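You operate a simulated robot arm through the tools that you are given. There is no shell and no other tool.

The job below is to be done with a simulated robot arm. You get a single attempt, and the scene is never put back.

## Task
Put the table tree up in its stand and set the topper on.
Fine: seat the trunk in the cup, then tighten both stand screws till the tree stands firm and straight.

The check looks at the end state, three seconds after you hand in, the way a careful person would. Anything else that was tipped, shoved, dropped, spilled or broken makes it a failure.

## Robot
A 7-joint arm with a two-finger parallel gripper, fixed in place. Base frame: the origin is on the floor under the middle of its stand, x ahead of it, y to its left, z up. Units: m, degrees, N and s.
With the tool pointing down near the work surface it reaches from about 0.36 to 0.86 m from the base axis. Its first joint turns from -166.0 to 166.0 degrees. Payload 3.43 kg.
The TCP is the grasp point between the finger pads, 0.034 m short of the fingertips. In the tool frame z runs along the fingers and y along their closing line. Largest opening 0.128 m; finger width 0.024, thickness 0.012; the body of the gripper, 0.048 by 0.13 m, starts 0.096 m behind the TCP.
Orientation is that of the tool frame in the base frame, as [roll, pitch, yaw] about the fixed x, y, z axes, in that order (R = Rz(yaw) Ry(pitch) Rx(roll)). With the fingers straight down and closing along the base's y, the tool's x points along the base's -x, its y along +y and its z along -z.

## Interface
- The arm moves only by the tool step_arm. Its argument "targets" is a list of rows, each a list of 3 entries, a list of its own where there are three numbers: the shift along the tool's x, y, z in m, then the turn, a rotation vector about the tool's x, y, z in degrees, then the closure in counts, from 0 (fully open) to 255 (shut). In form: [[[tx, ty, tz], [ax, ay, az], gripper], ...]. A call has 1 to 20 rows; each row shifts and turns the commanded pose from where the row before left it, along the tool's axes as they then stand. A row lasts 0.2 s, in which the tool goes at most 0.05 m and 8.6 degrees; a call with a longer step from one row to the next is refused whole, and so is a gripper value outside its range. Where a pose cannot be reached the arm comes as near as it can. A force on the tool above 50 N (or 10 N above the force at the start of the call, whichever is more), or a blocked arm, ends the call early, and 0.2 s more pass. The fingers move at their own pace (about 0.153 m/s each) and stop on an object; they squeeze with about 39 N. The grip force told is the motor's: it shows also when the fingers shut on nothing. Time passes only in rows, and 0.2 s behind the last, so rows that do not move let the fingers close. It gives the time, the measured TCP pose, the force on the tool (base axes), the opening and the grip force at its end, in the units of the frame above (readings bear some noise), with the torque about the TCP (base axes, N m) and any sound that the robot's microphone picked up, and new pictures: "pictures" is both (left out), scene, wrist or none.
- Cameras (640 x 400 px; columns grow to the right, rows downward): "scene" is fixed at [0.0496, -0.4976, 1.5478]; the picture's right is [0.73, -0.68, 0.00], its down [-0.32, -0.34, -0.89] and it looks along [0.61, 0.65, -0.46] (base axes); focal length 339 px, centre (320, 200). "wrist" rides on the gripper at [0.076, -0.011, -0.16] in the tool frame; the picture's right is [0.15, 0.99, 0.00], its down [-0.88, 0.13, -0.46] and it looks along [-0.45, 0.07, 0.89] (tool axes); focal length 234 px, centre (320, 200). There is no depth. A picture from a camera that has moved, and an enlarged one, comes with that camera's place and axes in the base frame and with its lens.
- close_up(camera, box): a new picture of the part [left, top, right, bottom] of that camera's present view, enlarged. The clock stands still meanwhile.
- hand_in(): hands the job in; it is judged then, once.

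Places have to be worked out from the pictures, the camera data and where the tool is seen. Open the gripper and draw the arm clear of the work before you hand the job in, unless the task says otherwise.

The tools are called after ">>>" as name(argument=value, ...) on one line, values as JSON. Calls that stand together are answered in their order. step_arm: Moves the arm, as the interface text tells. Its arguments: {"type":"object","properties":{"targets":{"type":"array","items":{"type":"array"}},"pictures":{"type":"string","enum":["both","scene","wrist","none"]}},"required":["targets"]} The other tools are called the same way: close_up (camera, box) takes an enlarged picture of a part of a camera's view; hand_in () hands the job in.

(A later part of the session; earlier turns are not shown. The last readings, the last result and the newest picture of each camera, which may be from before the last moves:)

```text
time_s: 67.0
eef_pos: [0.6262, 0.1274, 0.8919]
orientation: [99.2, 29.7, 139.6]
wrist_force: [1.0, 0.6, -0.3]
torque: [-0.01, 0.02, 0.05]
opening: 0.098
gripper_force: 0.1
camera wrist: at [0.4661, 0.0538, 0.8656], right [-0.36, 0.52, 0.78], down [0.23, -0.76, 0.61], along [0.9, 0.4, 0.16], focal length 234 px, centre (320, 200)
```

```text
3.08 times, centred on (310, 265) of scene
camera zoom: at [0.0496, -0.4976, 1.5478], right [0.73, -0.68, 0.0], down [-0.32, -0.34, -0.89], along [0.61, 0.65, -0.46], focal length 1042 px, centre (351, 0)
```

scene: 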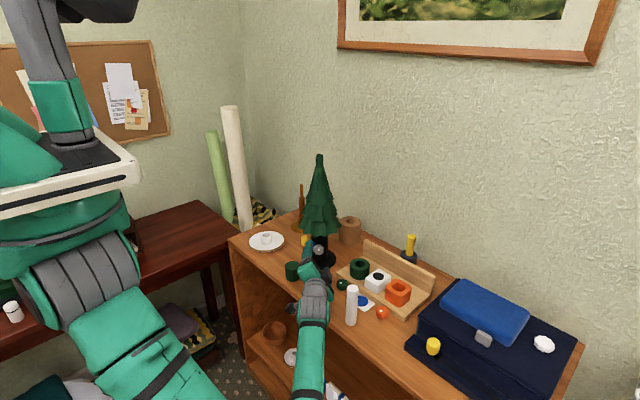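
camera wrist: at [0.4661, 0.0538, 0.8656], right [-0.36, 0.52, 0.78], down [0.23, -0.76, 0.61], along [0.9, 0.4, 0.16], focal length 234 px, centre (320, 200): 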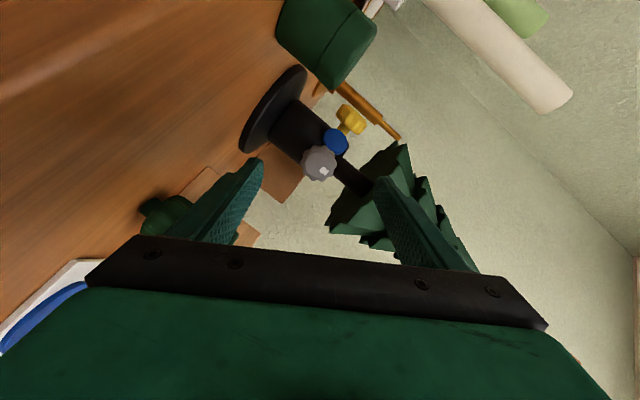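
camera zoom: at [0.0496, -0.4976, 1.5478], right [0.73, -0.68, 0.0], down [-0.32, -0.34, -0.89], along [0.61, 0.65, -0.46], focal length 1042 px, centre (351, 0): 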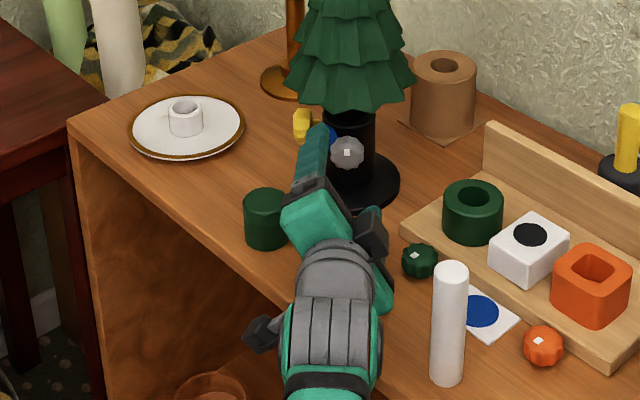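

Alignment is within about 1 mm: the knob appears exactly where the tool axis points. I narrow the fingers to about 60 mm and advance 50 mm onto the knob.

>>> step_arm(targets=[[[0, 0, 0], [0, 0, 0], 136], [[0, 0, 0], [0, 0, 0], 136], [[0, 0, 0.0167], [0, 0, 0], 136], [[0, 0, 0.0167], [0, 0, 0], 136], [[0, 0, 0.0166], [0, 0, 0], 136], [[0, 0, 0], [0, 0, 0], 136]], pictures="both")

>>> close_up(camera="wrist", box=[240, 90, 400, 250])

>>> close_up(camera="scene", box=[290, 220, 350, 290])

```text
time_s: 68.4
eef_pos: [0.6606, 0.1615, 0.8847]
orientation: [99.2, 29.7, 139.6]
wrist_force: [0.0, -0.1, 0.3]
torque: [-0.01, -0.01, -0.02]
opening: 0.0597
gripper_force: 0.1
camera wrist: at [0.5009, 0.0886, 0.8589], right [-0.36, 0.52, 0.78], down [0.23, -0.76, 0.61], along [0.9, 0.4, 0.16], focal length 234 px, centre (320, 200)
```

scene: 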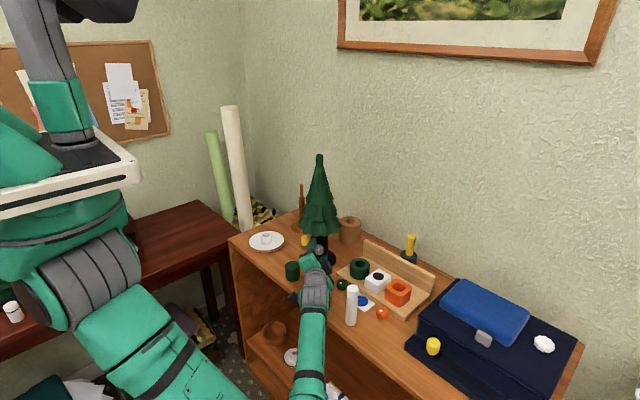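
wrist: 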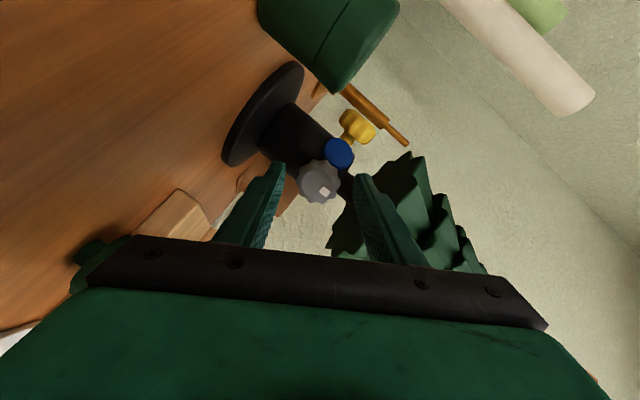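

```text
2.50 times, centred on (320, 170) of wrist
camera zoom: at [0.5009, 0.0886, 0.8589], right [-0.36, 0.52, 0.78], down [0.23, -0.76, 0.61], along [0.9, 0.4, 0.16], focal length 585 px, centre (320, 275)
```

zoom: 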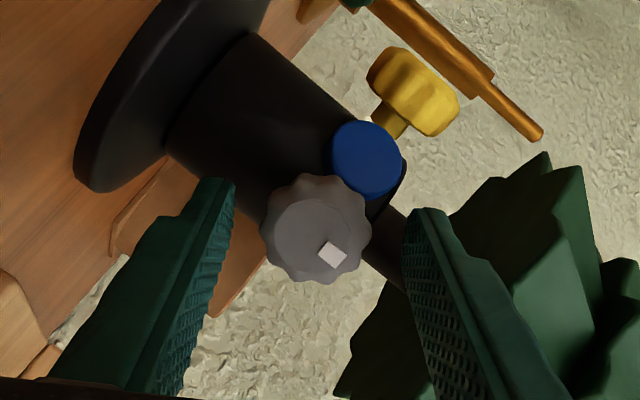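

```text
5.71 times, centred on (320, 255) of scene
camera zoom: at [0.0496, -0.4976, 1.5478], right [0.73, -0.68, 0.0], down [-0.32, -0.34, -0.89], along [0.61, 0.65, -0.46], focal length 1935 px, centre (320, -114)
```

zoom: 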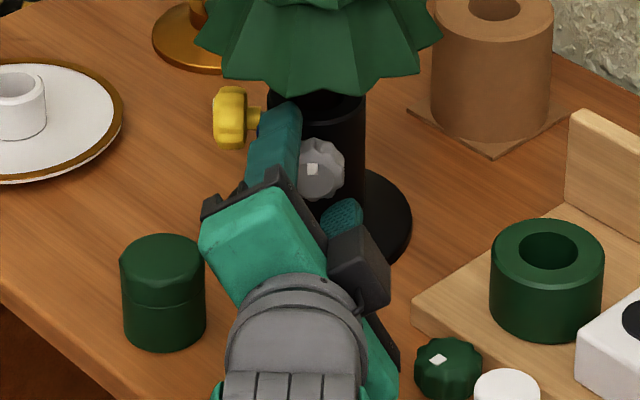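

The fingers straddle the grey knob cleanly and miss the blue disc. I close on it.

>>> step_arm(targets=[[[0, 0, 0], [0, 0, 0], 255], [[0, 0, 0], [0, 0, 0], 255], [[0, 0, 0], [0, 0, 0], 255]], pictures="wrist")

>>> close_up(camera="wrist", box=[240, 90, 400, 250])

```text
time_s: 69.2
eef_pos: [0.6596, 0.1598, 0.8825]
orientation: [99.4, 29.7, 139.5]
wrist_force: [5.1, -2.2, -13.8]
torque: [0.17, -0.19, 0.05]
opening: 0.0382
gripper_force: 45.1
camera wrist: at [0.5012, 0.0881, 0.858], right [-0.36, 0.52, 0.78], down [0.23, -0.76, 0.61], along [0.9, 0.4, 0.15], focal length 234 px, centre (320, 200)
```

wrist: 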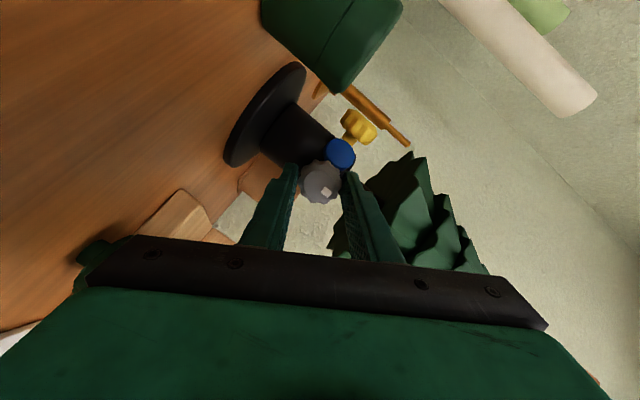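

```text
2.50 times, centred on (320, 170) of wrist
camera zoom: at [0.5012, 0.0881, 0.858], right [-0.36, 0.52, 0.78], down [0.23, -0.76, 0.61], along [0.9, 0.4, 0.15], focal length 585 px, centre (320, 275)
```

zoom: 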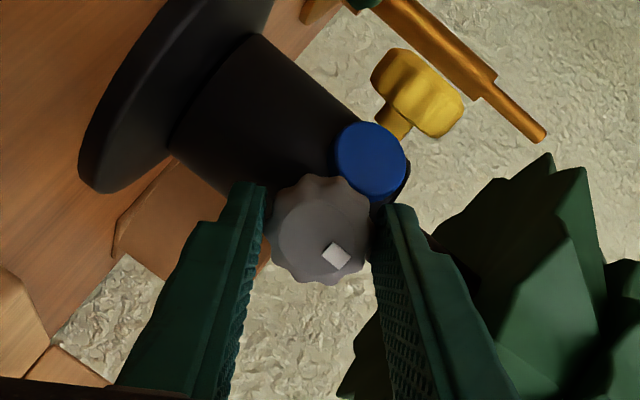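

The knob is gripped, but the tool is being pulled about 14 N downward, so the knob is ~2 mm lower than my axis. I shift the tool down along the closing line to remove that load.

>>> step_arm(targets=[[[0, -0.0025, 0], [0, 0, 0], 255], [[0, 0, 0], [0, 0, 0], 255]], pictures="none")

>>> close_up(camera="scene", box=[270, 150, 370, 290])

```text
time_s: 69.8
eef_pos: [0.6618, 0.162, 0.8828]
orientation: [99.1, 29.7, 139.6]
wrist_force: [-2.4, 0.2, -1.5]
torque: [0.18, -0.2, 0.64]
opening: 0.038
gripper_force: 45.0
```

```text
2.86 times, centred on (320, 220) of scene
camera zoom: at [0.0496, -0.4976, 1.5478], right [0.73, -0.68, 0.0], down [-0.32, -0.34, -0.89], along [0.61, 0.65, -0.46], focal length 968 px, centre (320, 143)
```

zoom: 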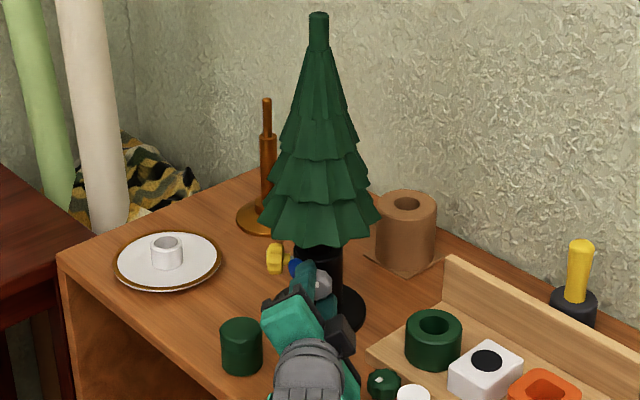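

Load is balanced now (≈2 N) and the tree remains upright. I turn the grey screw clockwise (positive about its inward axis) by 30° and check the response.

>>> step_arm(targets=[[[-0.00037, -0.00021, 0], [-0.51, 0.894, 7.43], 255], [[-0.00037, -0.00021, 0], [-0.51, 0.894, 7.43], 255], [[-0.00037, -0.00021, 0], [-0.51, 0.894, 7.43], 255], [[-0.00037, -0.00021, 0], [-0.51, 0.894, 7.43], 255], [[0, 0, 0], [0, 0, 0], 255]], pictures="wrist")

>>> close_up(camera="wrist", box=[240, 90, 400, 250])

>>> close_up(camera="scene", box=[270, 150, 370, 290])

```text
time_s: 71.0
eef_pos: [0.6617, 0.1609, 0.8821]
orientation: [96.8, -0.2, 138.9]
wrist_force: [8.0, 14.6, 13.6]
torque: [0.63, -0.59, 0.25]
opening: 0.0379
gripper_force: 44.9
camera wrist: at [0.4992, 0.09, 0.8904], right [-0.03, 0.18, 0.98], down [0.38, -0.91, 0.18], along [0.93, 0.38, -0.04], focal length 234 px, centre (320, 200)
```

wrist: 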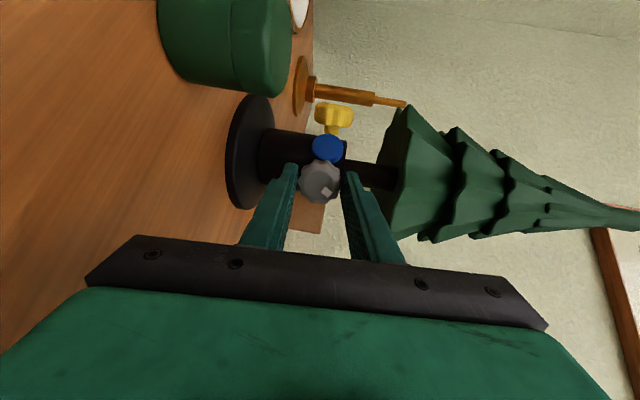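

```text
2.50 times, centred on (320, 170) of wrist
camera zoom: at [0.4992, 0.09, 0.8904], right [-0.03, 0.18, 0.98], down [0.38, -0.91, 0.18], along [0.93, 0.38, -0.04], focal length 585 px, centre (320, 275)
```

zoom: 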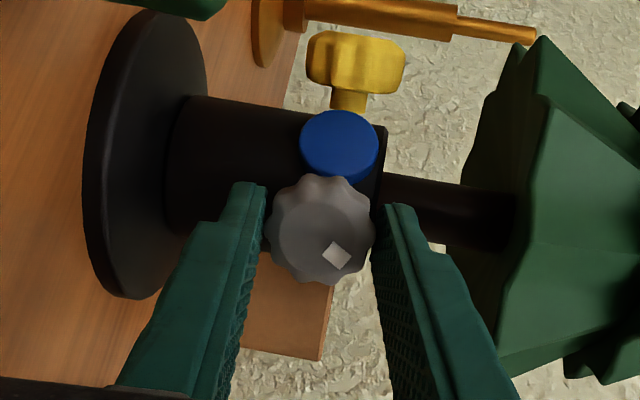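

```text
2.86 times, centred on (320, 220) of scene
camera zoom: at [0.0496, -0.4976, 1.5478], right [0.73, -0.68, 0.0], down [-0.32, -0.34, -0.89], along [0.61, 0.65, -0.46], focal length 968 px, centre (320, 143)
```

zoom: 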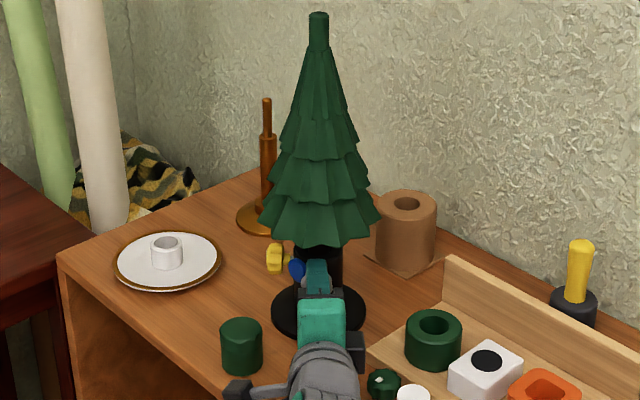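

The index mark stays fixed relative to the fingers, so the screw really turns, and it is pulling the tool inward (advancing). I follow by 1 mm inward and 1.5 mm up to relieve the side load.

>>> step_arm(targets=[[[0, 0.0016, 0.001], [0, 0, 0], 255], [[0, 0, 0], [0, 0, 0], 255]], pictures="none")

```text
time_s: 71.6
eef_pos: [0.6629, 0.1608, 0.8831]
orientation: [97.0, -0.3, 139.0]
wrist_force: [-12.0, 4.4, 5.0]
torque: [0.58, -0.52, 0.15]
opening: 0.0382
gripper_force: 44.7
```

Loads are modest now. I continue clockwise another 37° with a small inward feed.

>>> step_arm(targets=[[[-0.00037, -0.0002, 0.0002], [-0.51, 0.894, 7.43], 255], [[-0.00037, -0.0002, 0.0002], [-0.51, 0.894, 7.43], 255], [[-0.00037, -0.0002, 0.0002], [-0.51, 0.894, 7.43], 255], [[-0.00037, -0.0002, 0.0002], [-0.51, 0.894, 7.43], 255], [[-0.00037, -0.0002, 0.0002], [-0.51, 0.894, 7.43], 255], [[0, 0, 0], [0, 0, 0], 255]], pictures="wrist")

>>> close_up(camera="wrist", box=[240, 90, 400, 250])

>>> close_up(camera="scene", box=[270, 150, 370, 290])

```text
time_s: 73.0
eef_pos: [0.6634, 0.1604, 0.8814]
orientation: [94.1, -37.7, 139.9]
wrist_force: [-42.4, -16.9, -4.5]
torque: [0.23, -0.16, 0.26]
opening: 0.038
gripper_force: 44.6
camera wrist: at [0.5138, 0.0762, 0.9271], right [0.42, -0.26, 0.87], down [0.32, -0.85, -0.41], along [0.85, 0.45, -0.27], focal length 234 px, centre (320, 200)
```

wrist: 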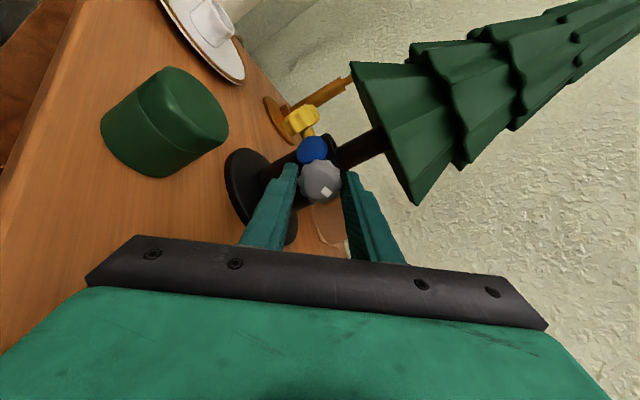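

```text
2.50 times, centred on (320, 170) of wrist
camera zoom: at [0.5138, 0.0762, 0.9271], right [0.42, -0.26, 0.87], down [0.32, -0.85, -0.41], along [0.85, 0.45, -0.27], focal length 585 px, centre (320, 275)
```

zoom: 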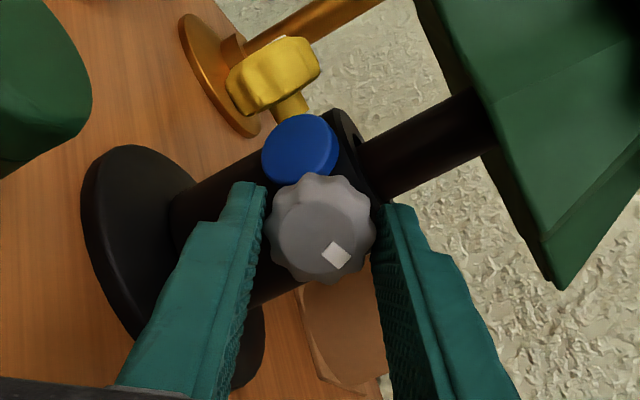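

```text
2.86 times, centred on (320, 220) of scene
camera zoom: at [0.0496, -0.4976, 1.5478], right [0.73, -0.68, 0.0], down [-0.32, -0.34, -0.89], along [0.61, 0.65, -0.46], focal length 968 px, centre (320, 143)
```

zoom: 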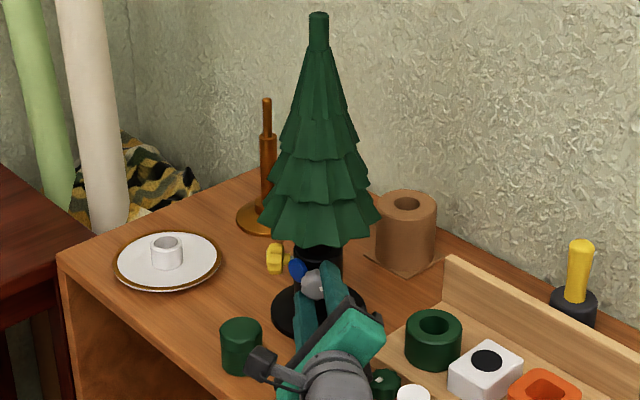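

The knob is turning with the grip (67° so far), but I over-fed inward: 46 N is pushing back out. I ease off 2 mm outward and 1 mm sideways.

>>> step_arm(targets=[[[0.0009, -0.00085, -0.00185], [0, 0, 0], 255], [[0, 0, 0], [0, 0, 0], 255]], pictures="none")

```text
time_s: 73.6
eef_pos: [0.6629, 0.1588, 0.8818]
orientation: [94.1, -37.8, 139.8]
wrist_force: [-9.3, 3.6, -15.6]
torque: [-0.05, -0.01, -0.14]
opening: 0.038
gripper_force: 45.0
```

Axial load is nearly gone. I release the knob now to look at how far the screw advanced before regrasping.

>>> step_arm(targets=[[[0, -0.002, 0], [0, 0, 0], 255], [[0, 0, 0], [0, 0, 0], 170], [[0, 0, 0], [0, 0, 0], 136], [[0, 0, 0], [0, 0, 0], 136]], pictures="wrist")

>>> close_up(camera="wrist", box=[240, 90, 400, 250])

>>> close_up(camera="scene", box=[270, 150, 370, 290])

```text
time_s: 74.6
eef_pos: [0.6619, 0.1599, 0.8796]
orientation: [94.0, -37.6, 139.9]
wrist_force: [-0.3, 0.1, 0.4]
torque: [0.0, -0.03, -0.01]
opening: 0.0597
gripper_force: 0.0
camera wrist: at [0.512, 0.0765, 0.9262], right [0.42, -0.26, 0.87], down [0.32, -0.85, -0.41], along [0.85, 0.45, -0.27], focal length 234 px, centre (320, 200)
```

wrist: 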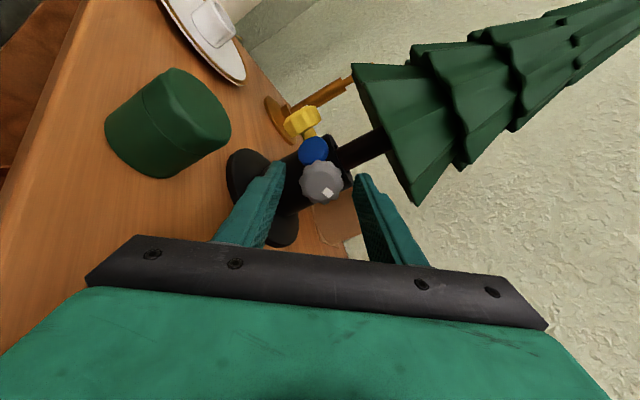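

```text
2.50 times, centred on (320, 170) of wrist
camera zoom: at [0.512, 0.0765, 0.9262], right [0.42, -0.26, 0.87], down [0.32, -0.85, -0.41], along [0.85, 0.45, -0.27], focal length 585 px, centre (320, 275)
```

zoom: 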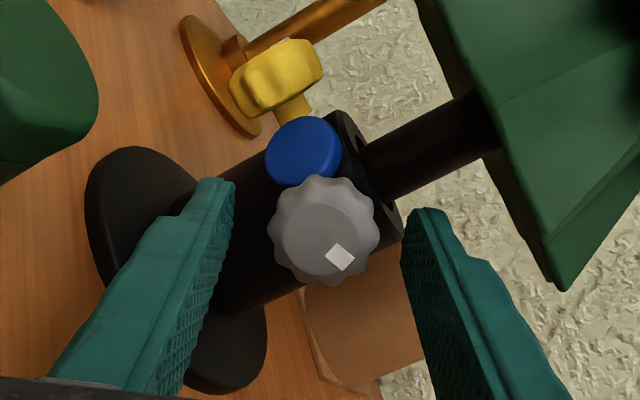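

```text
2.86 times, centred on (320, 220) of scene
camera zoom: at [0.0496, -0.4976, 1.5478], right [0.73, -0.68, 0.0], down [-0.32, -0.34, -0.89], along [0.61, 0.65, -0.46], focal length 968 px, centre (320, 143)
```

zoom: 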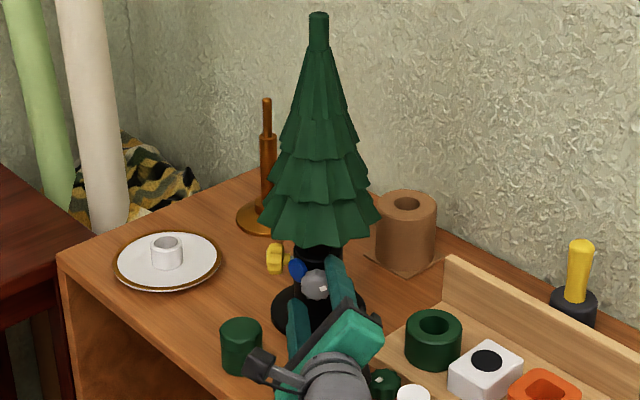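

The knob kept its new angle (mark turned with the grip). I check that the stand has not shifted, using the same zoom box as before.

>>> close_up(camera="scene", box=[295, 225, 345, 275])

```text
8.00 times, centred on (320, 250) of scene
camera zoom: at [0.0496, -0.4976, 1.5478], right [0.73, -0.68, 0.0], down [-0.32, -0.34, -0.89], along [0.61, 0.65, -0.46], focal length 2709 px, centre (320, -200)
```

zoom: 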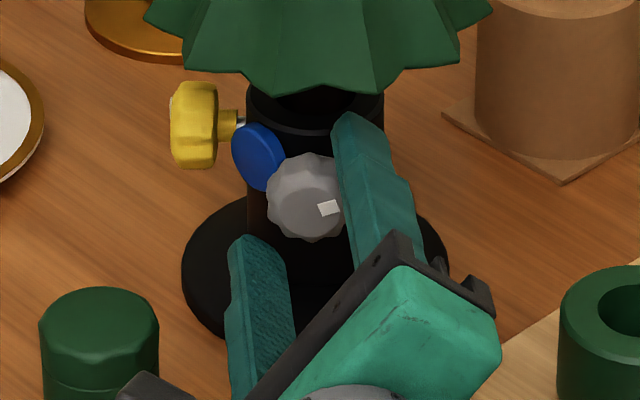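

The stand has not moved at all, and the knob's mark went from 12 to about 3 o'clock. I swing the open fingers back to regrasp (ψ = 30°) for a longer second turn.

>>> step_arm(targets=[[[0.00037, 0.0017, 0], [0.51, -0.894, -7.43], 136], [[0.00037, 0.0002, 0], [0.51, -0.894, -7.43], 136], [[0.00037, 0.0002, 0], [0.51, -0.894, -7.43], 136], [[0.00037, 0.0002, 0], [0.51, -0.894, -7.43], 136], [[0.00037, 0.0002, 0], [0.51, -0.894, -7.43], 136], [[0.00037, 0.0002, 0], [0.51, -0.894, -7.43], 136], [[0.00037, 0.0002, 0], [0.51, -0.894, -7.43], 136], [[0.00037, 0.0002, 0], [0.51, -0.894, -7.43], 136], [[0.00037, 0.0002, 0], [0.51, -0.894, -7.43], 136], [[0.00037, 0.0002, 0], [0.51, -0.894, -7.43], 136], [[0.00037, 0.0002, 0], [0.51, -0.894, -7.43], 136], [[0.00037, 0.0002, 0], [0.51, -0.894, -7.43], 136], [[0.00037, 0.0002, 0], [0.51, -0.894, -7.43], 136], [[0, 0, 0], [0, 0, 0], 136]], pictures="wrist")

>>> close_up(camera="wrist", box=[240, 90, 400, 250])

```text
time_s: 77.6
eef_pos: [0.6573, 0.1633, 0.8827]
orientation: [103.8, 59.6, 143.1]
wrist_force: [0.6, -0.1, -0.5]
torque: [0.03, 0.02, -0.06]
opening: 0.0599
gripper_force: 0.1
camera wrist: at [0.5138, 0.0747, 0.8305], right [-0.58, 0.73, 0.36], down [-0.05, -0.47, 0.88], along [0.81, 0.49, 0.31], focal length 234 px, centre (320, 200)
```

wrist: 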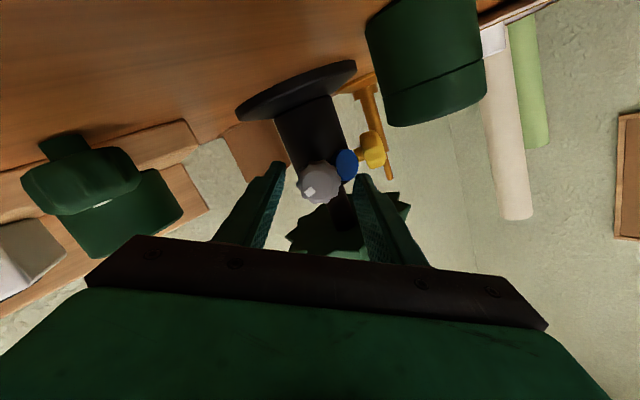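

```text
2.50 times, centred on (320, 170) of wrist
camera zoom: at [0.5138, 0.0747, 0.8305], right [-0.58, 0.73, 0.36], down [-0.05, -0.47, 0.88], along [0.81, 0.49, 0.31], focal length 585 px, centre (320, 275)
```

zoom: 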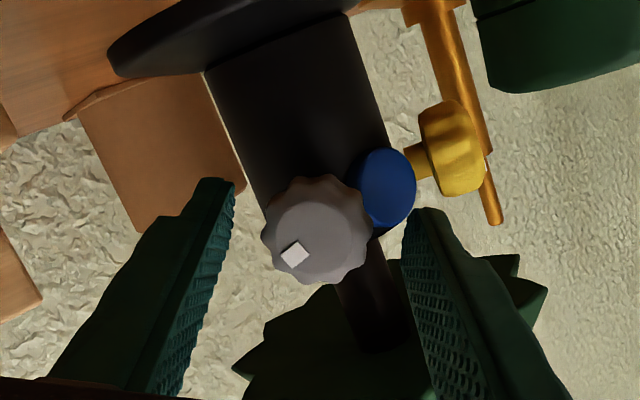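

The knob is centred between the fingers at the new start angle. I close and turn clockwise 45°, then check the loads.

>>> step_arm(targets=[[[0, 0, 0], [0, 0, 0], 255], [[0, 0, 0], [0, 0, 0], 255], [[0, 0, 0], [0, 0, 0], 255], [[-0.00037, -0.0002, 0], [-0.51, 0.894, 7.43], 255], [[-0.00037, -0.0002, 0], [-0.51, 0.894, 7.43], 255], [[-0.00037, -0.0002, 0], [-0.51, 0.894, 7.43], 255], [[-0.00037, -0.0002, 0], [-0.51, 0.894, 7.43], 255], [[-0.00037, -0.0002, 0], [-0.51, 0.894, 7.43], 255], [[-0.00037, -0.0002, 0], [-0.51, 0.894, 7.43], 255], [[0, 0, 0], [0, 0, 0], 255]], pictures="none")

>>> close_up(camera="wrist", box=[240, 90, 400, 250])

```text
time_s: 79.8
eef_pos: [0.661, 0.1618, 0.8831]
orientation: [98.0, 14.6, 139.2]
wrist_force: [1.6, -4.6, -11.2]
torque: [0.27, -0.32, -0.14]
opening: 0.0386
gripper_force: 45.4
```

```text
2.50 times, centred on (320, 170) of wrist
camera zoom: at [0.498, 0.0905, 0.8742], right [-0.2, 0.36, 0.91], down [0.32, -0.85, 0.41], along [0.92, 0.38, 0.06], focal length 585 px, centre (320, 275)
```

zoom: 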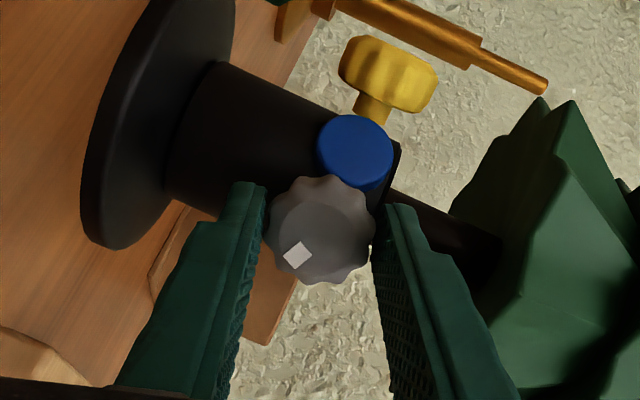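

Turning smoothly with modest loads. I continue another 60° clockwise.

>>> step_arm(targets=[[[-0.00037, -0.0002, 0], [-0.51, 0.894, 7.43], 255], [[-0.00037, -0.0002, 0], [-0.51, 0.894, 7.43], 255], [[-0.00037, -0.0002, 0], [-0.51, 0.894, 7.43], 255], [[-0.00037, -0.0002, 0], [-0.51, 0.894, 7.43], 255], [[-0.00037, -0.0002, 0], [-0.51, 0.894, 7.43], 255], [[-0.00037, -0.0002, 0], [-0.51, 0.894, 7.43], 255], [[-0.00037, -0.0002, 0], [-0.51, 0.894, 7.43], 255], [[-0.00037, -0.0002, 0], [-0.51, 0.894, 7.43], 255], [[0, 0, 0], [0, 0, 0], 255]], pictures="none")

>>> close_up(camera="wrist", box=[240, 90, 400, 250])

>>> close_up(camera="scene", box=[270, 150, 370, 290])

```text
time_s: 81.8
eef_pos: [0.6626, 0.1588, 0.8812]
orientation: [93.2, -45.1, 140.5]
wrist_force: [-7.7, -8.4, -9.9]
torque: [0.02, -0.09, -0.37]
opening: 0.0383
gripper_force: 45.4
```

```text
2.50 times, centred on (320, 170) of wrist
camera zoom: at [0.5175, 0.0712, 0.9327], right [0.5, -0.34, 0.8], down [0.28, -0.81, -0.52], along [0.82, 0.48, -0.31], focal length 585 px, centre (320, 275)
```

zoom: 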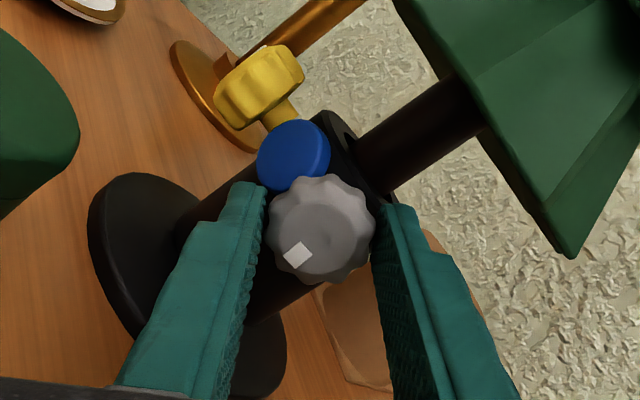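

```text
2.86 times, centred on (320, 220) of scene
camera zoom: at [0.0496, -0.4976, 1.5478], right [0.73, -0.68, 0.0], down [-0.32, -0.34, -0.89], along [0.61, 0.65, -0.46], focal length 968 px, centre (320, 143)
```

zoom: 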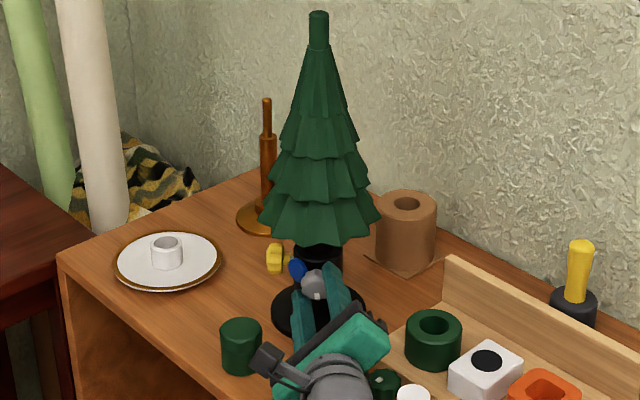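

172° turned in total, and the tree has begun to shift slightly inward, so the grey screw is now bearing on the trunk. I keep turning another 30°.

>>> step_arm(targets=[[[-0.00037, -0.0002, 0.0001], [-0.51, 0.894, 7.43], 255], [[-0.00037, -0.0002, 0.0001], [-0.51, 0.894, 7.43], 255], [[-0.00037, -0.0002, 0.0001], [-0.51, 0.894, 7.43], 255], [[-0.00037, -0.0002, 0.0001], [-0.51, 0.894, 7.43], 255], [[0, 0, 0], [0, 0, 0], 255]], pictures="none")

>>> close_up(camera="wrist", box=[240, 90, 400, 250])

>>> close_up(camera="scene", box=[270, 150, 370, 290])

```text
time_s: 83.0
eef_pos: [0.6621, 0.1596, 0.879]
orientation: [82.7, -74.9, 149.6]
wrist_force: [-16.2, -13.1, -6.2]
torque: [-0.05, 0.03, -0.41]
opening: 0.0384
gripper_force: 45.5
```

```text
2.50 times, centred on (320, 170) of wrist
camera zoom: at [0.5396, 0.0492, 0.9441], right [0.72, -0.57, 0.4], down [0.02, -0.56, -0.83], along [0.69, 0.61, -0.39], focal length 585 px, centre (320, 275)
```

zoom: 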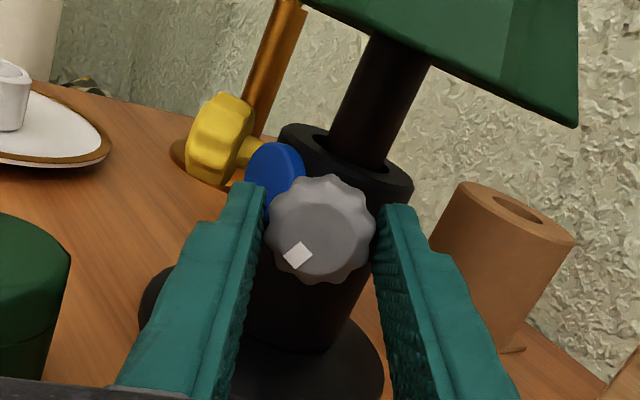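

```text
2.86 times, centred on (320, 220) of scene
camera zoom: at [0.0496, -0.4976, 1.5478], right [0.73, -0.68, 0.0], down [-0.32, -0.34, -0.89], along [0.61, 0.65, -0.46], focal length 968 px, centre (320, 143)
```

zoom: 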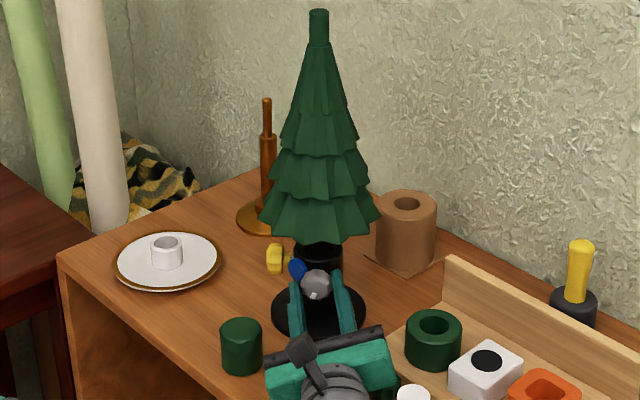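

The trunk is visibly being pushed toward the far side of the bore. I continue another 30° without feed.

>>> step_arm(targets=[[[-0.00037, -0.0002, -0.0001], [-0.51, 0.894, 7.43], 255], [[-0.00037, -0.0002, -0.0001], [-0.51, 0.894, 7.43], 255], [[-0.00037, -0.0002, -0.0001], [-0.51, 0.894, 7.43], 255], [[-0.00037, -0.0002, -0.0001], [-0.51, 0.894, 7.43], 255], [[0, 0, 0], [0, 0, 0], 255]], pictures="none")

>>> close_up(camera="wrist", box=[240, 90, 400, 250])

>>> close_up(camera="scene", box=[270, 150, 370, 290])

```text
time_s: 84.2
eef_pos: [0.6643, 0.1598, 0.8796]
orientation: [-69.0, -74.3, -59.7]
wrist_force: [6.6, 1.8, 6.4]
torque: [-0.57, -0.55, -0.58]
opening: 0.0385
gripper_force: 45.3
```

```text
2.50 times, centred on (320, 170) of wrist
camera zoom: at [0.5635, 0.0263, 0.9393], right [0.77, -0.62, -0.11], down [-0.31, -0.22, -0.92], along [0.55, 0.75, -0.36], focal length 585 px, centre (320, 275)
```

zoom: 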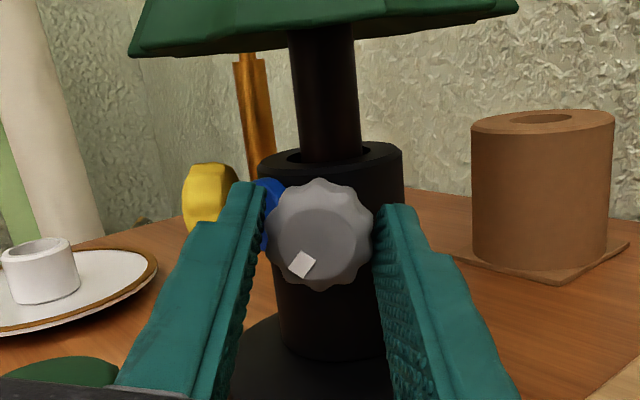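

```text
2.86 times, centred on (320, 220) of scene
camera zoom: at [0.0496, -0.4976, 1.5478], right [0.73, -0.68, 0.0], down [-0.32, -0.34, -0.89], along [0.61, 0.65, -0.46], focal length 968 px, centre (320, 143)
```

zoom: 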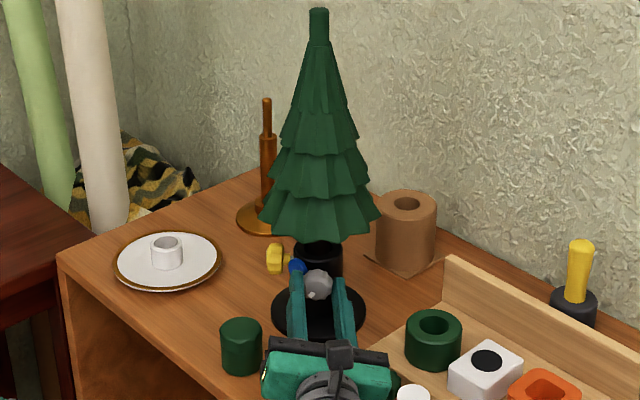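

Resisting torque about the screw axis is now about 0.8 N·m, and the mark lagged a few degrees, so the grey screw is clamping. I try 15° more to confirm that it is tight.

>>> step_arm(targets=[[[-0.00037, -0.0002, 0], [-0.51, 0.894, 7.43], 255], [[-0.00037, -0.0002, 0], [-0.51, 0.894, 7.43], 255], [[0, 0, 0], [0, 0, 0], 255]], pictures="none")

>>> close_up(camera="wrist", box=[240, 90, 400, 250])

```text
time_s: 84.6
eef_pos: [0.6656, 0.1576, 0.8853]
orientation: [-70.9, -69.4, -57.9]
wrist_force: [-9.4, -4.6, 5.8]
torque: [-0.44, 0.38, -0.45]
opening: 0.0381
gripper_force: 44.9
stopped in row 1: the force on the tool passed its limit at 57 N (the readings are from after the stop); the commanded pose is now the measured one
```

```text
2.50 times, centred on (320, 170) of wrist
camera zoom: at [0.5679, 0.021, 0.9412], right [0.77, -0.61, -0.19], down [-0.36, -0.16, -0.92], along [0.53, 0.77, -0.34], focal length 585 px, centre (320, 275)
```

zoom: 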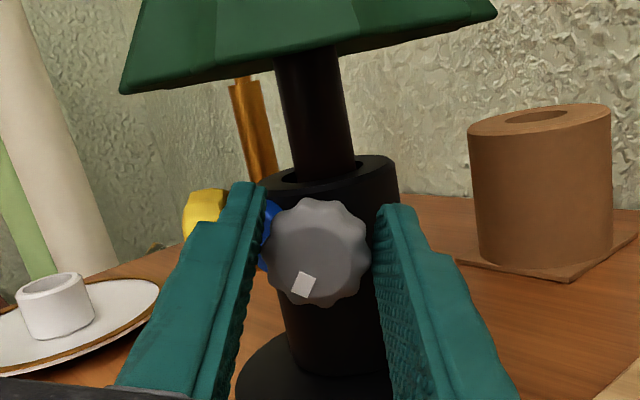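

The grey screw is tight: the knob now slips in the grip and force peaked at 57 N. I open and back straight out, then inspect the tree and the stand.

>>> step_arm(targets=[[[0, 0, 0], [0, 0, 0], 150], [[0, 0, 0], [0, 0, 0], 150], [[0, 0, -0.02], [0, 0, 0], 150], [[0, 0, -0.02], [0, 0, 0], 150], [[0, 0, -0.02], [0, 0, 0], 150], [[0, 0, -0.02], [0, 0, 0], 136], [[0, 0, 0], [0, 0, 0], 136]], pictures="both")

>>> close_up(camera="scene", box=[295, 225, 345, 275])

>>> close_up(camera="wrist", box=[200, 0, 440, 220])

>>> close_up(camera="scene", box=[280, 140, 360, 270])

```text
time_s: 86.2
eef_pos: [0.6135, 0.098, 0.875]
orientation: [-71.1, -69.4, -57.8]
wrist_force: [0.2, 0.1, -0.6]
torque: [-0.01, -0.01, -0.05]
opening: 0.0599
gripper_force: 0.0
camera wrist: at [0.5167, -0.0397, 0.9311], right [0.77, -0.61, -0.19], down [-0.36, -0.16, -0.92], along [0.53, 0.77, -0.34], focal length 234 px, centre (320, 200)
```

scene: 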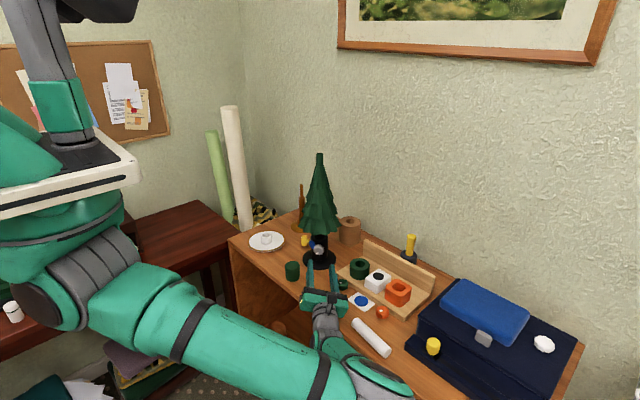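
wrist: 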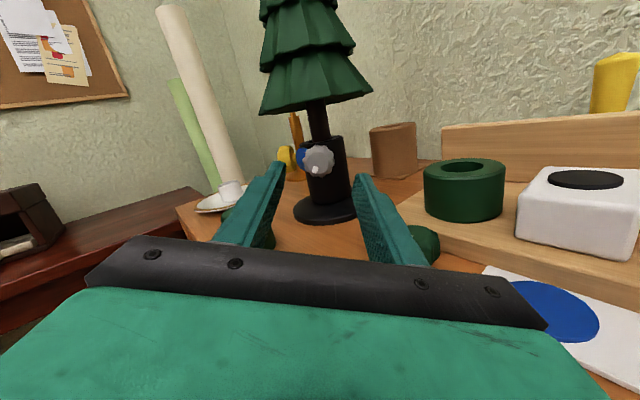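

```text
8.00 times, centred on (320, 250) of scene
camera zoom: at [0.0496, -0.4976, 1.5478], right [0.73, -0.68, 0.0], down [-0.32, -0.34, -0.89], along [0.61, 0.65, -0.46], focal length 2709 px, centre (320, -200)
```

zoom: 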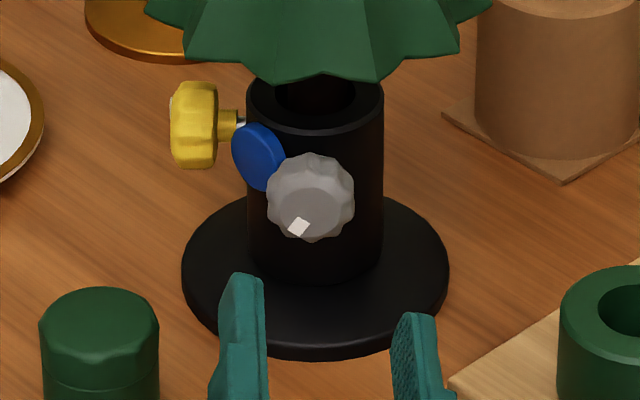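

```text
1.82 times, centred on (320, 110) of wrist
camera zoom: at [0.5167, -0.0397, 0.9311], right [0.77, -0.61, -0.19], down [-0.36, -0.16, -0.92], along [0.53, 0.77, -0.34], focal length 426 px, centre (320, 364)
```

zoom: 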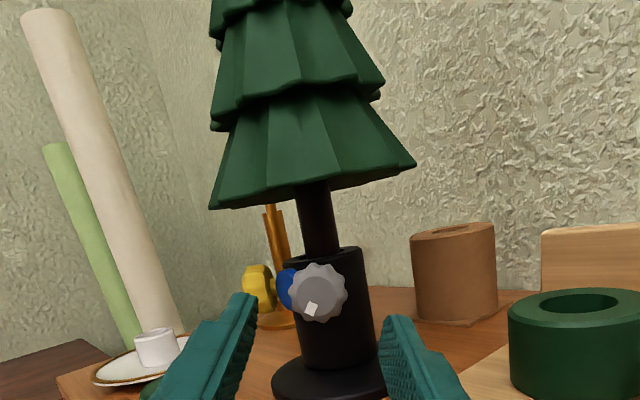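

```text
3.08 times, centred on (320, 205) of scene
camera zoom: at [0.0496, -0.4976, 1.5478], right [0.73, -0.68, 0.0], down [-0.32, -0.34, -0.89], along [0.61, 0.65, -0.46], focal length 1042 px, centre (320, 185)
```

zoom: 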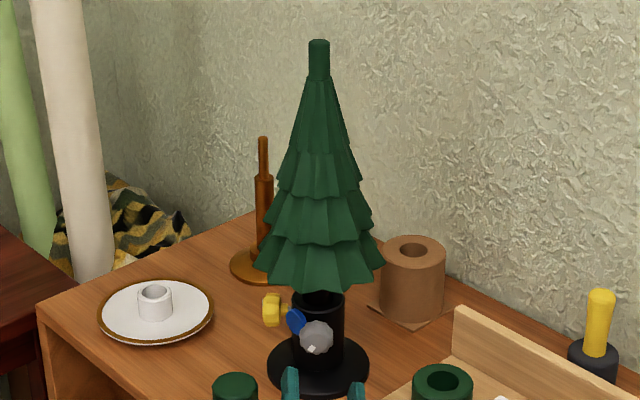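

The tree and stand look good, but the last retreat knocked over the white cylinder — it now lies on the shelf near the orange dial. I have to set that right, so I look closely at where it lies and what else may have been touched.

>>> close_up(camera="scene", box=[320, 270, 420, 370])

>>> close_up(camera="scene", box=[290, 250, 410, 400])

>>> close_up(camera="wrist", box=[400, 120, 640, 380])

```text
4.00 times, centred on (370, 320) of scene
camera zoom: at [0.0496, -0.4976, 1.5478], right [0.73, -0.68, 0.0], down [-0.32, -0.34, -0.89], along [0.61, 0.65, -0.46], focal length 1355 px, centre (120, -280)
```

zoom: 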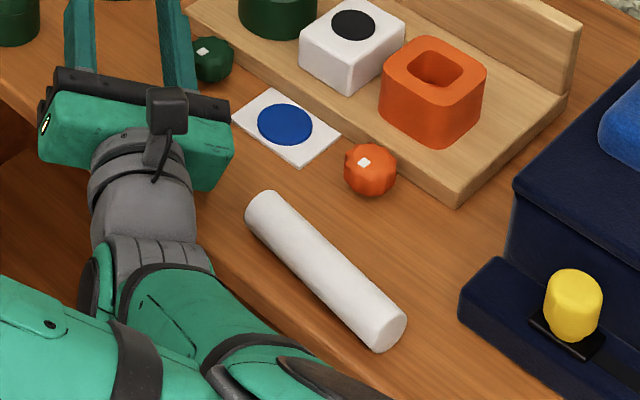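

```text
2.67 times, centred on (350, 325) of scene
camera zoom: at [0.0496, -0.4976, 1.5478], right [0.73, -0.68, 0.0], down [-0.32, -0.34, -0.89], along [0.61, 0.65, -0.46], focal length 903 px, centre (240, -133)
```

zoom: 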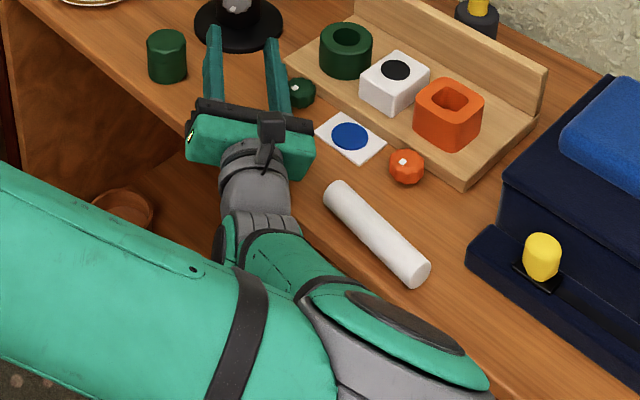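

```text
1.54 times, centred on (520, 250) of wrist
camera zoom: at [0.5167, -0.0397, 0.9311], right [0.77, -0.61, -0.19], down [-0.36, -0.16, -0.92], along [0.53, 0.77, -0.34], focal length 360 px, centre (12, 123)
```

zoom: 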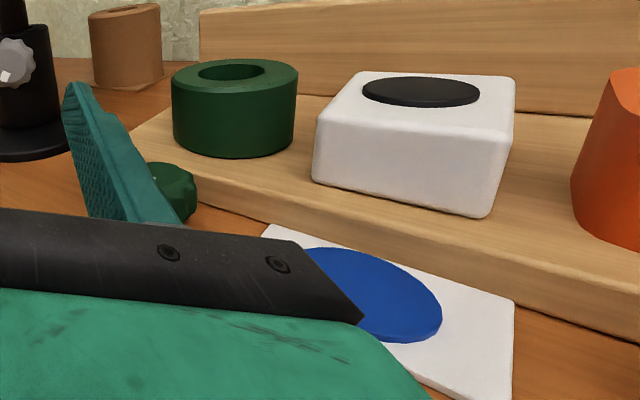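

Only the white cylinder was affected. It tipped about its own base edge and lies from about (0.587, −0.067) to (0.569, −0.187), and the neighbouring dials have not moved. I'll stand it up again later; first I raise the arm straight up slowly to get away from it.

>>> step_arm(targets=[[[0.0187, -0.0067, 0.0023], [0, 0, 0], 136], [[0.0187, -0.0067, 0.0023], [0, 0, 0], 136], [[0, 0, 0], [0, 0, 0], 136]], pictures="scene")

>>> close_up(camera="scene", box=[290, 250, 410, 400])

```text
time_s: 87.0
eef_pos: [0.614, 0.0974, 0.9155]
orientation: [-71.2, -69.6, -57.7]
wrist_force: [0.0, 0.0, 0.6]
torque: [-0.02, 0.04, 0.0]
opening: 0.0598
gripper_force: 0.0
```

scene: 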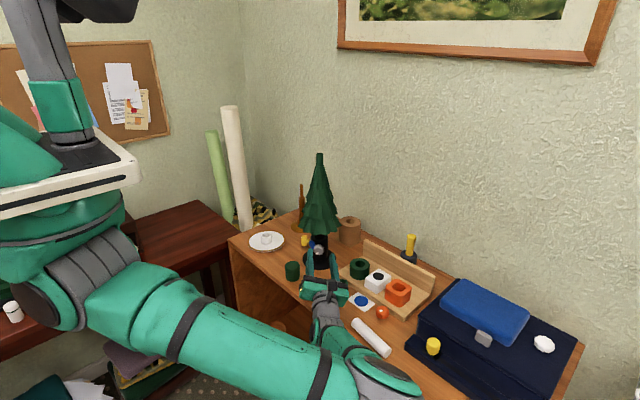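

```text
2.67 times, centred on (350, 325) of scene
camera zoom: at [0.0496, -0.4976, 1.5478], right [0.73, -0.68, 0.0], down [-0.32, -0.34, -0.89], along [0.61, 0.65, -0.46], focal length 903 px, centre (240, -133)
```

zoom: 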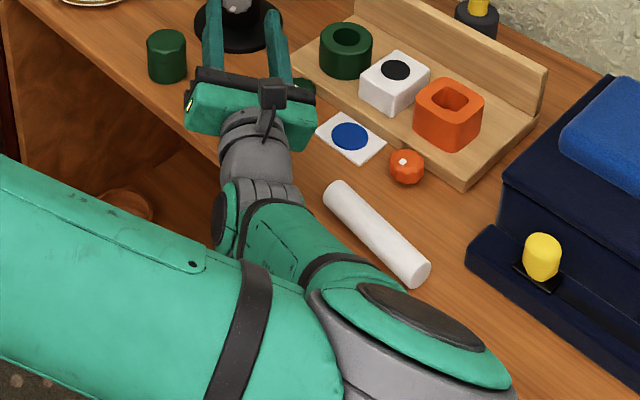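

The cylinder stays put as the arm rises. I continue up another 120 mm.

>>> step_arm(targets=[[[0.0281, -0.01, 0.0034], [0, 0, 0], 136], [[0.0281, -0.01, 0.0034], [0, 0, 0], 136], [[0.0281, -0.01, 0.0034], [0, 0, 0], 136], [[0.0281, -0.01, 0.0034], [0, 0, 0], 136], [[0, 0, 0], [0, 0, 0], 136]], pictures="scene")

>>> close_up(camera="scene", box=[290, 250, 410, 400])

```text
time_s: 88.2
eef_pos: [0.6143, 0.0991, 1.0368]
orientation: [-71.4, -69.4, -57.7]
wrist_force: [-0.8, -1.1, -0.3]
torque: [-0.01, 0.02, 0.02]
opening: 0.0595
gripper_force: 0.0
```

scene: 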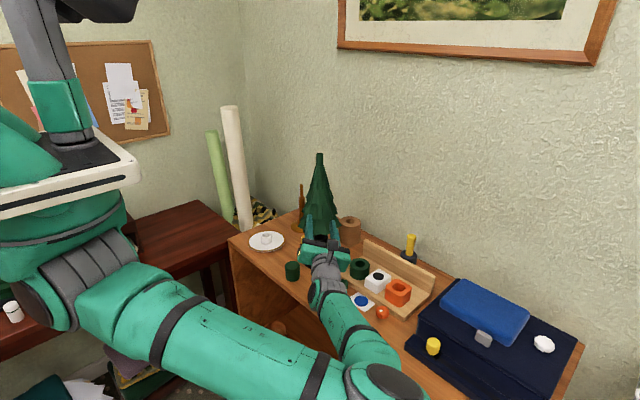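

```text
2.67 times, centred on (350, 325) of scene
camera zoom: at [0.0496, -0.4976, 1.5478], right [0.73, -0.68, 0.0], down [-0.32, -0.34, -0.89], along [0.61, 0.65, -0.46], focal length 903 px, centre (240, -133)
```

zoom: 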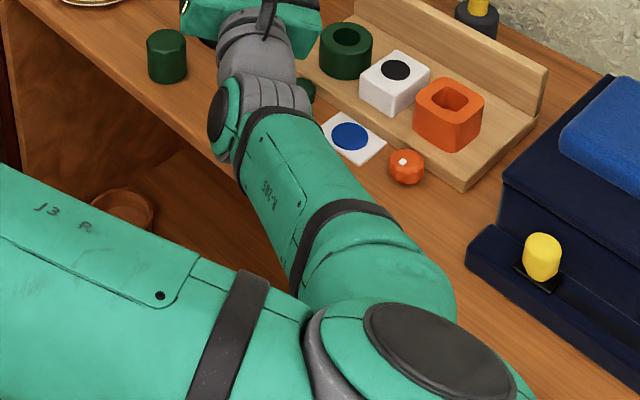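

The arm is well above everything now. I move up and back a little more, then unwind the tool roll in free space.

>>> step_arm(targets=[[[0.026, -0.0093, -0.0218], [0, 0, 0], 136], [[0.026, -0.0093, -0.0218], [0, 0, 0], 136], [[0.026, -0.0093, -0.0218], [0, 0, 0], 136], [[0.026, -0.0093, -0.0218], [0, 0, 0], 136], [[0, 0, 0], [0.51, -0.894, -7.43], 136], [[0, 0, 0], [0.51, -0.894, -7.43], 136], [[0, 0, 0], [0.51, -0.894, -7.43], 136], [[0, 0, 0], [0.51, -0.894, -7.43], 136], [[0, 0, 0], [0.51, -0.894, -7.43], 136], [[0, 0, 0], [0.51, -0.894, -7.43], 136], [[0, 0, 0], [0.51, -0.894, -7.43], 136], [[0, 0, 0], [0.51, -0.894, -7.43], 136], [[0, 0, 0], [0.51, -0.894, -7.43], 136], [[0, 0, 0], [0.51, -0.894, -7.43], 136], [[0, 0, 0], [0.51, -0.894, -7.43], 136], [[0, 0, 0], [0.51, -0.894, -7.43], 136], [[0, 0, 0], [0, 0, 0], 136]], pictures="both")

```text
time_s: 91.8
eef_pos: [0.5523, 0.0216, 1.1359]
orientation: [94.8, -19.9, 139.2]
wrist_force: [-1.0, -0.5, 0.6]
torque: [-0.03, 0.01, -0.01]
opening: 0.0598
gripper_force: 0.1
camera wrist: at [0.3916, -0.0529, 1.1629], right [0.2, -0.07, 0.98], down [0.38, -0.91, -0.14], along [0.9, 0.4, -0.16], focal length 234 px, centre (320, 200)
```

scene: 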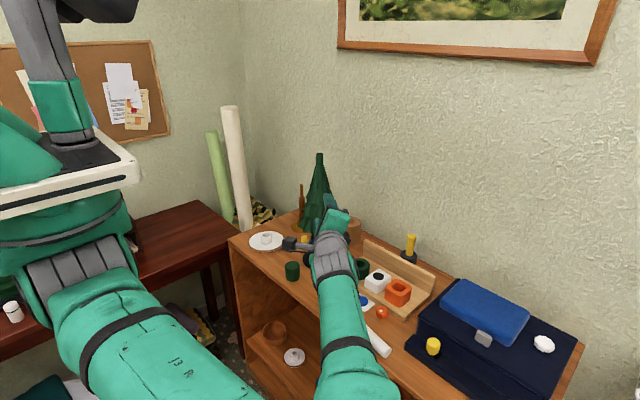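
wrist: 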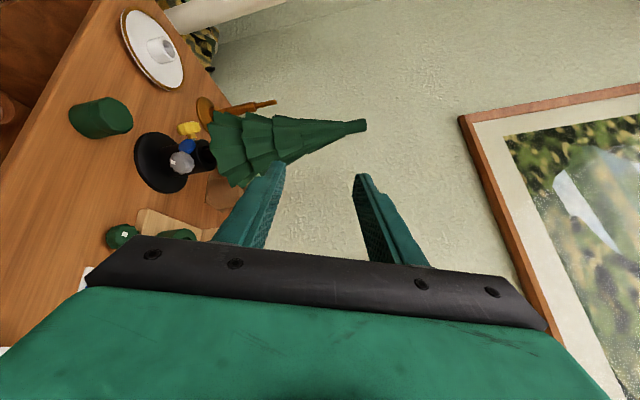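

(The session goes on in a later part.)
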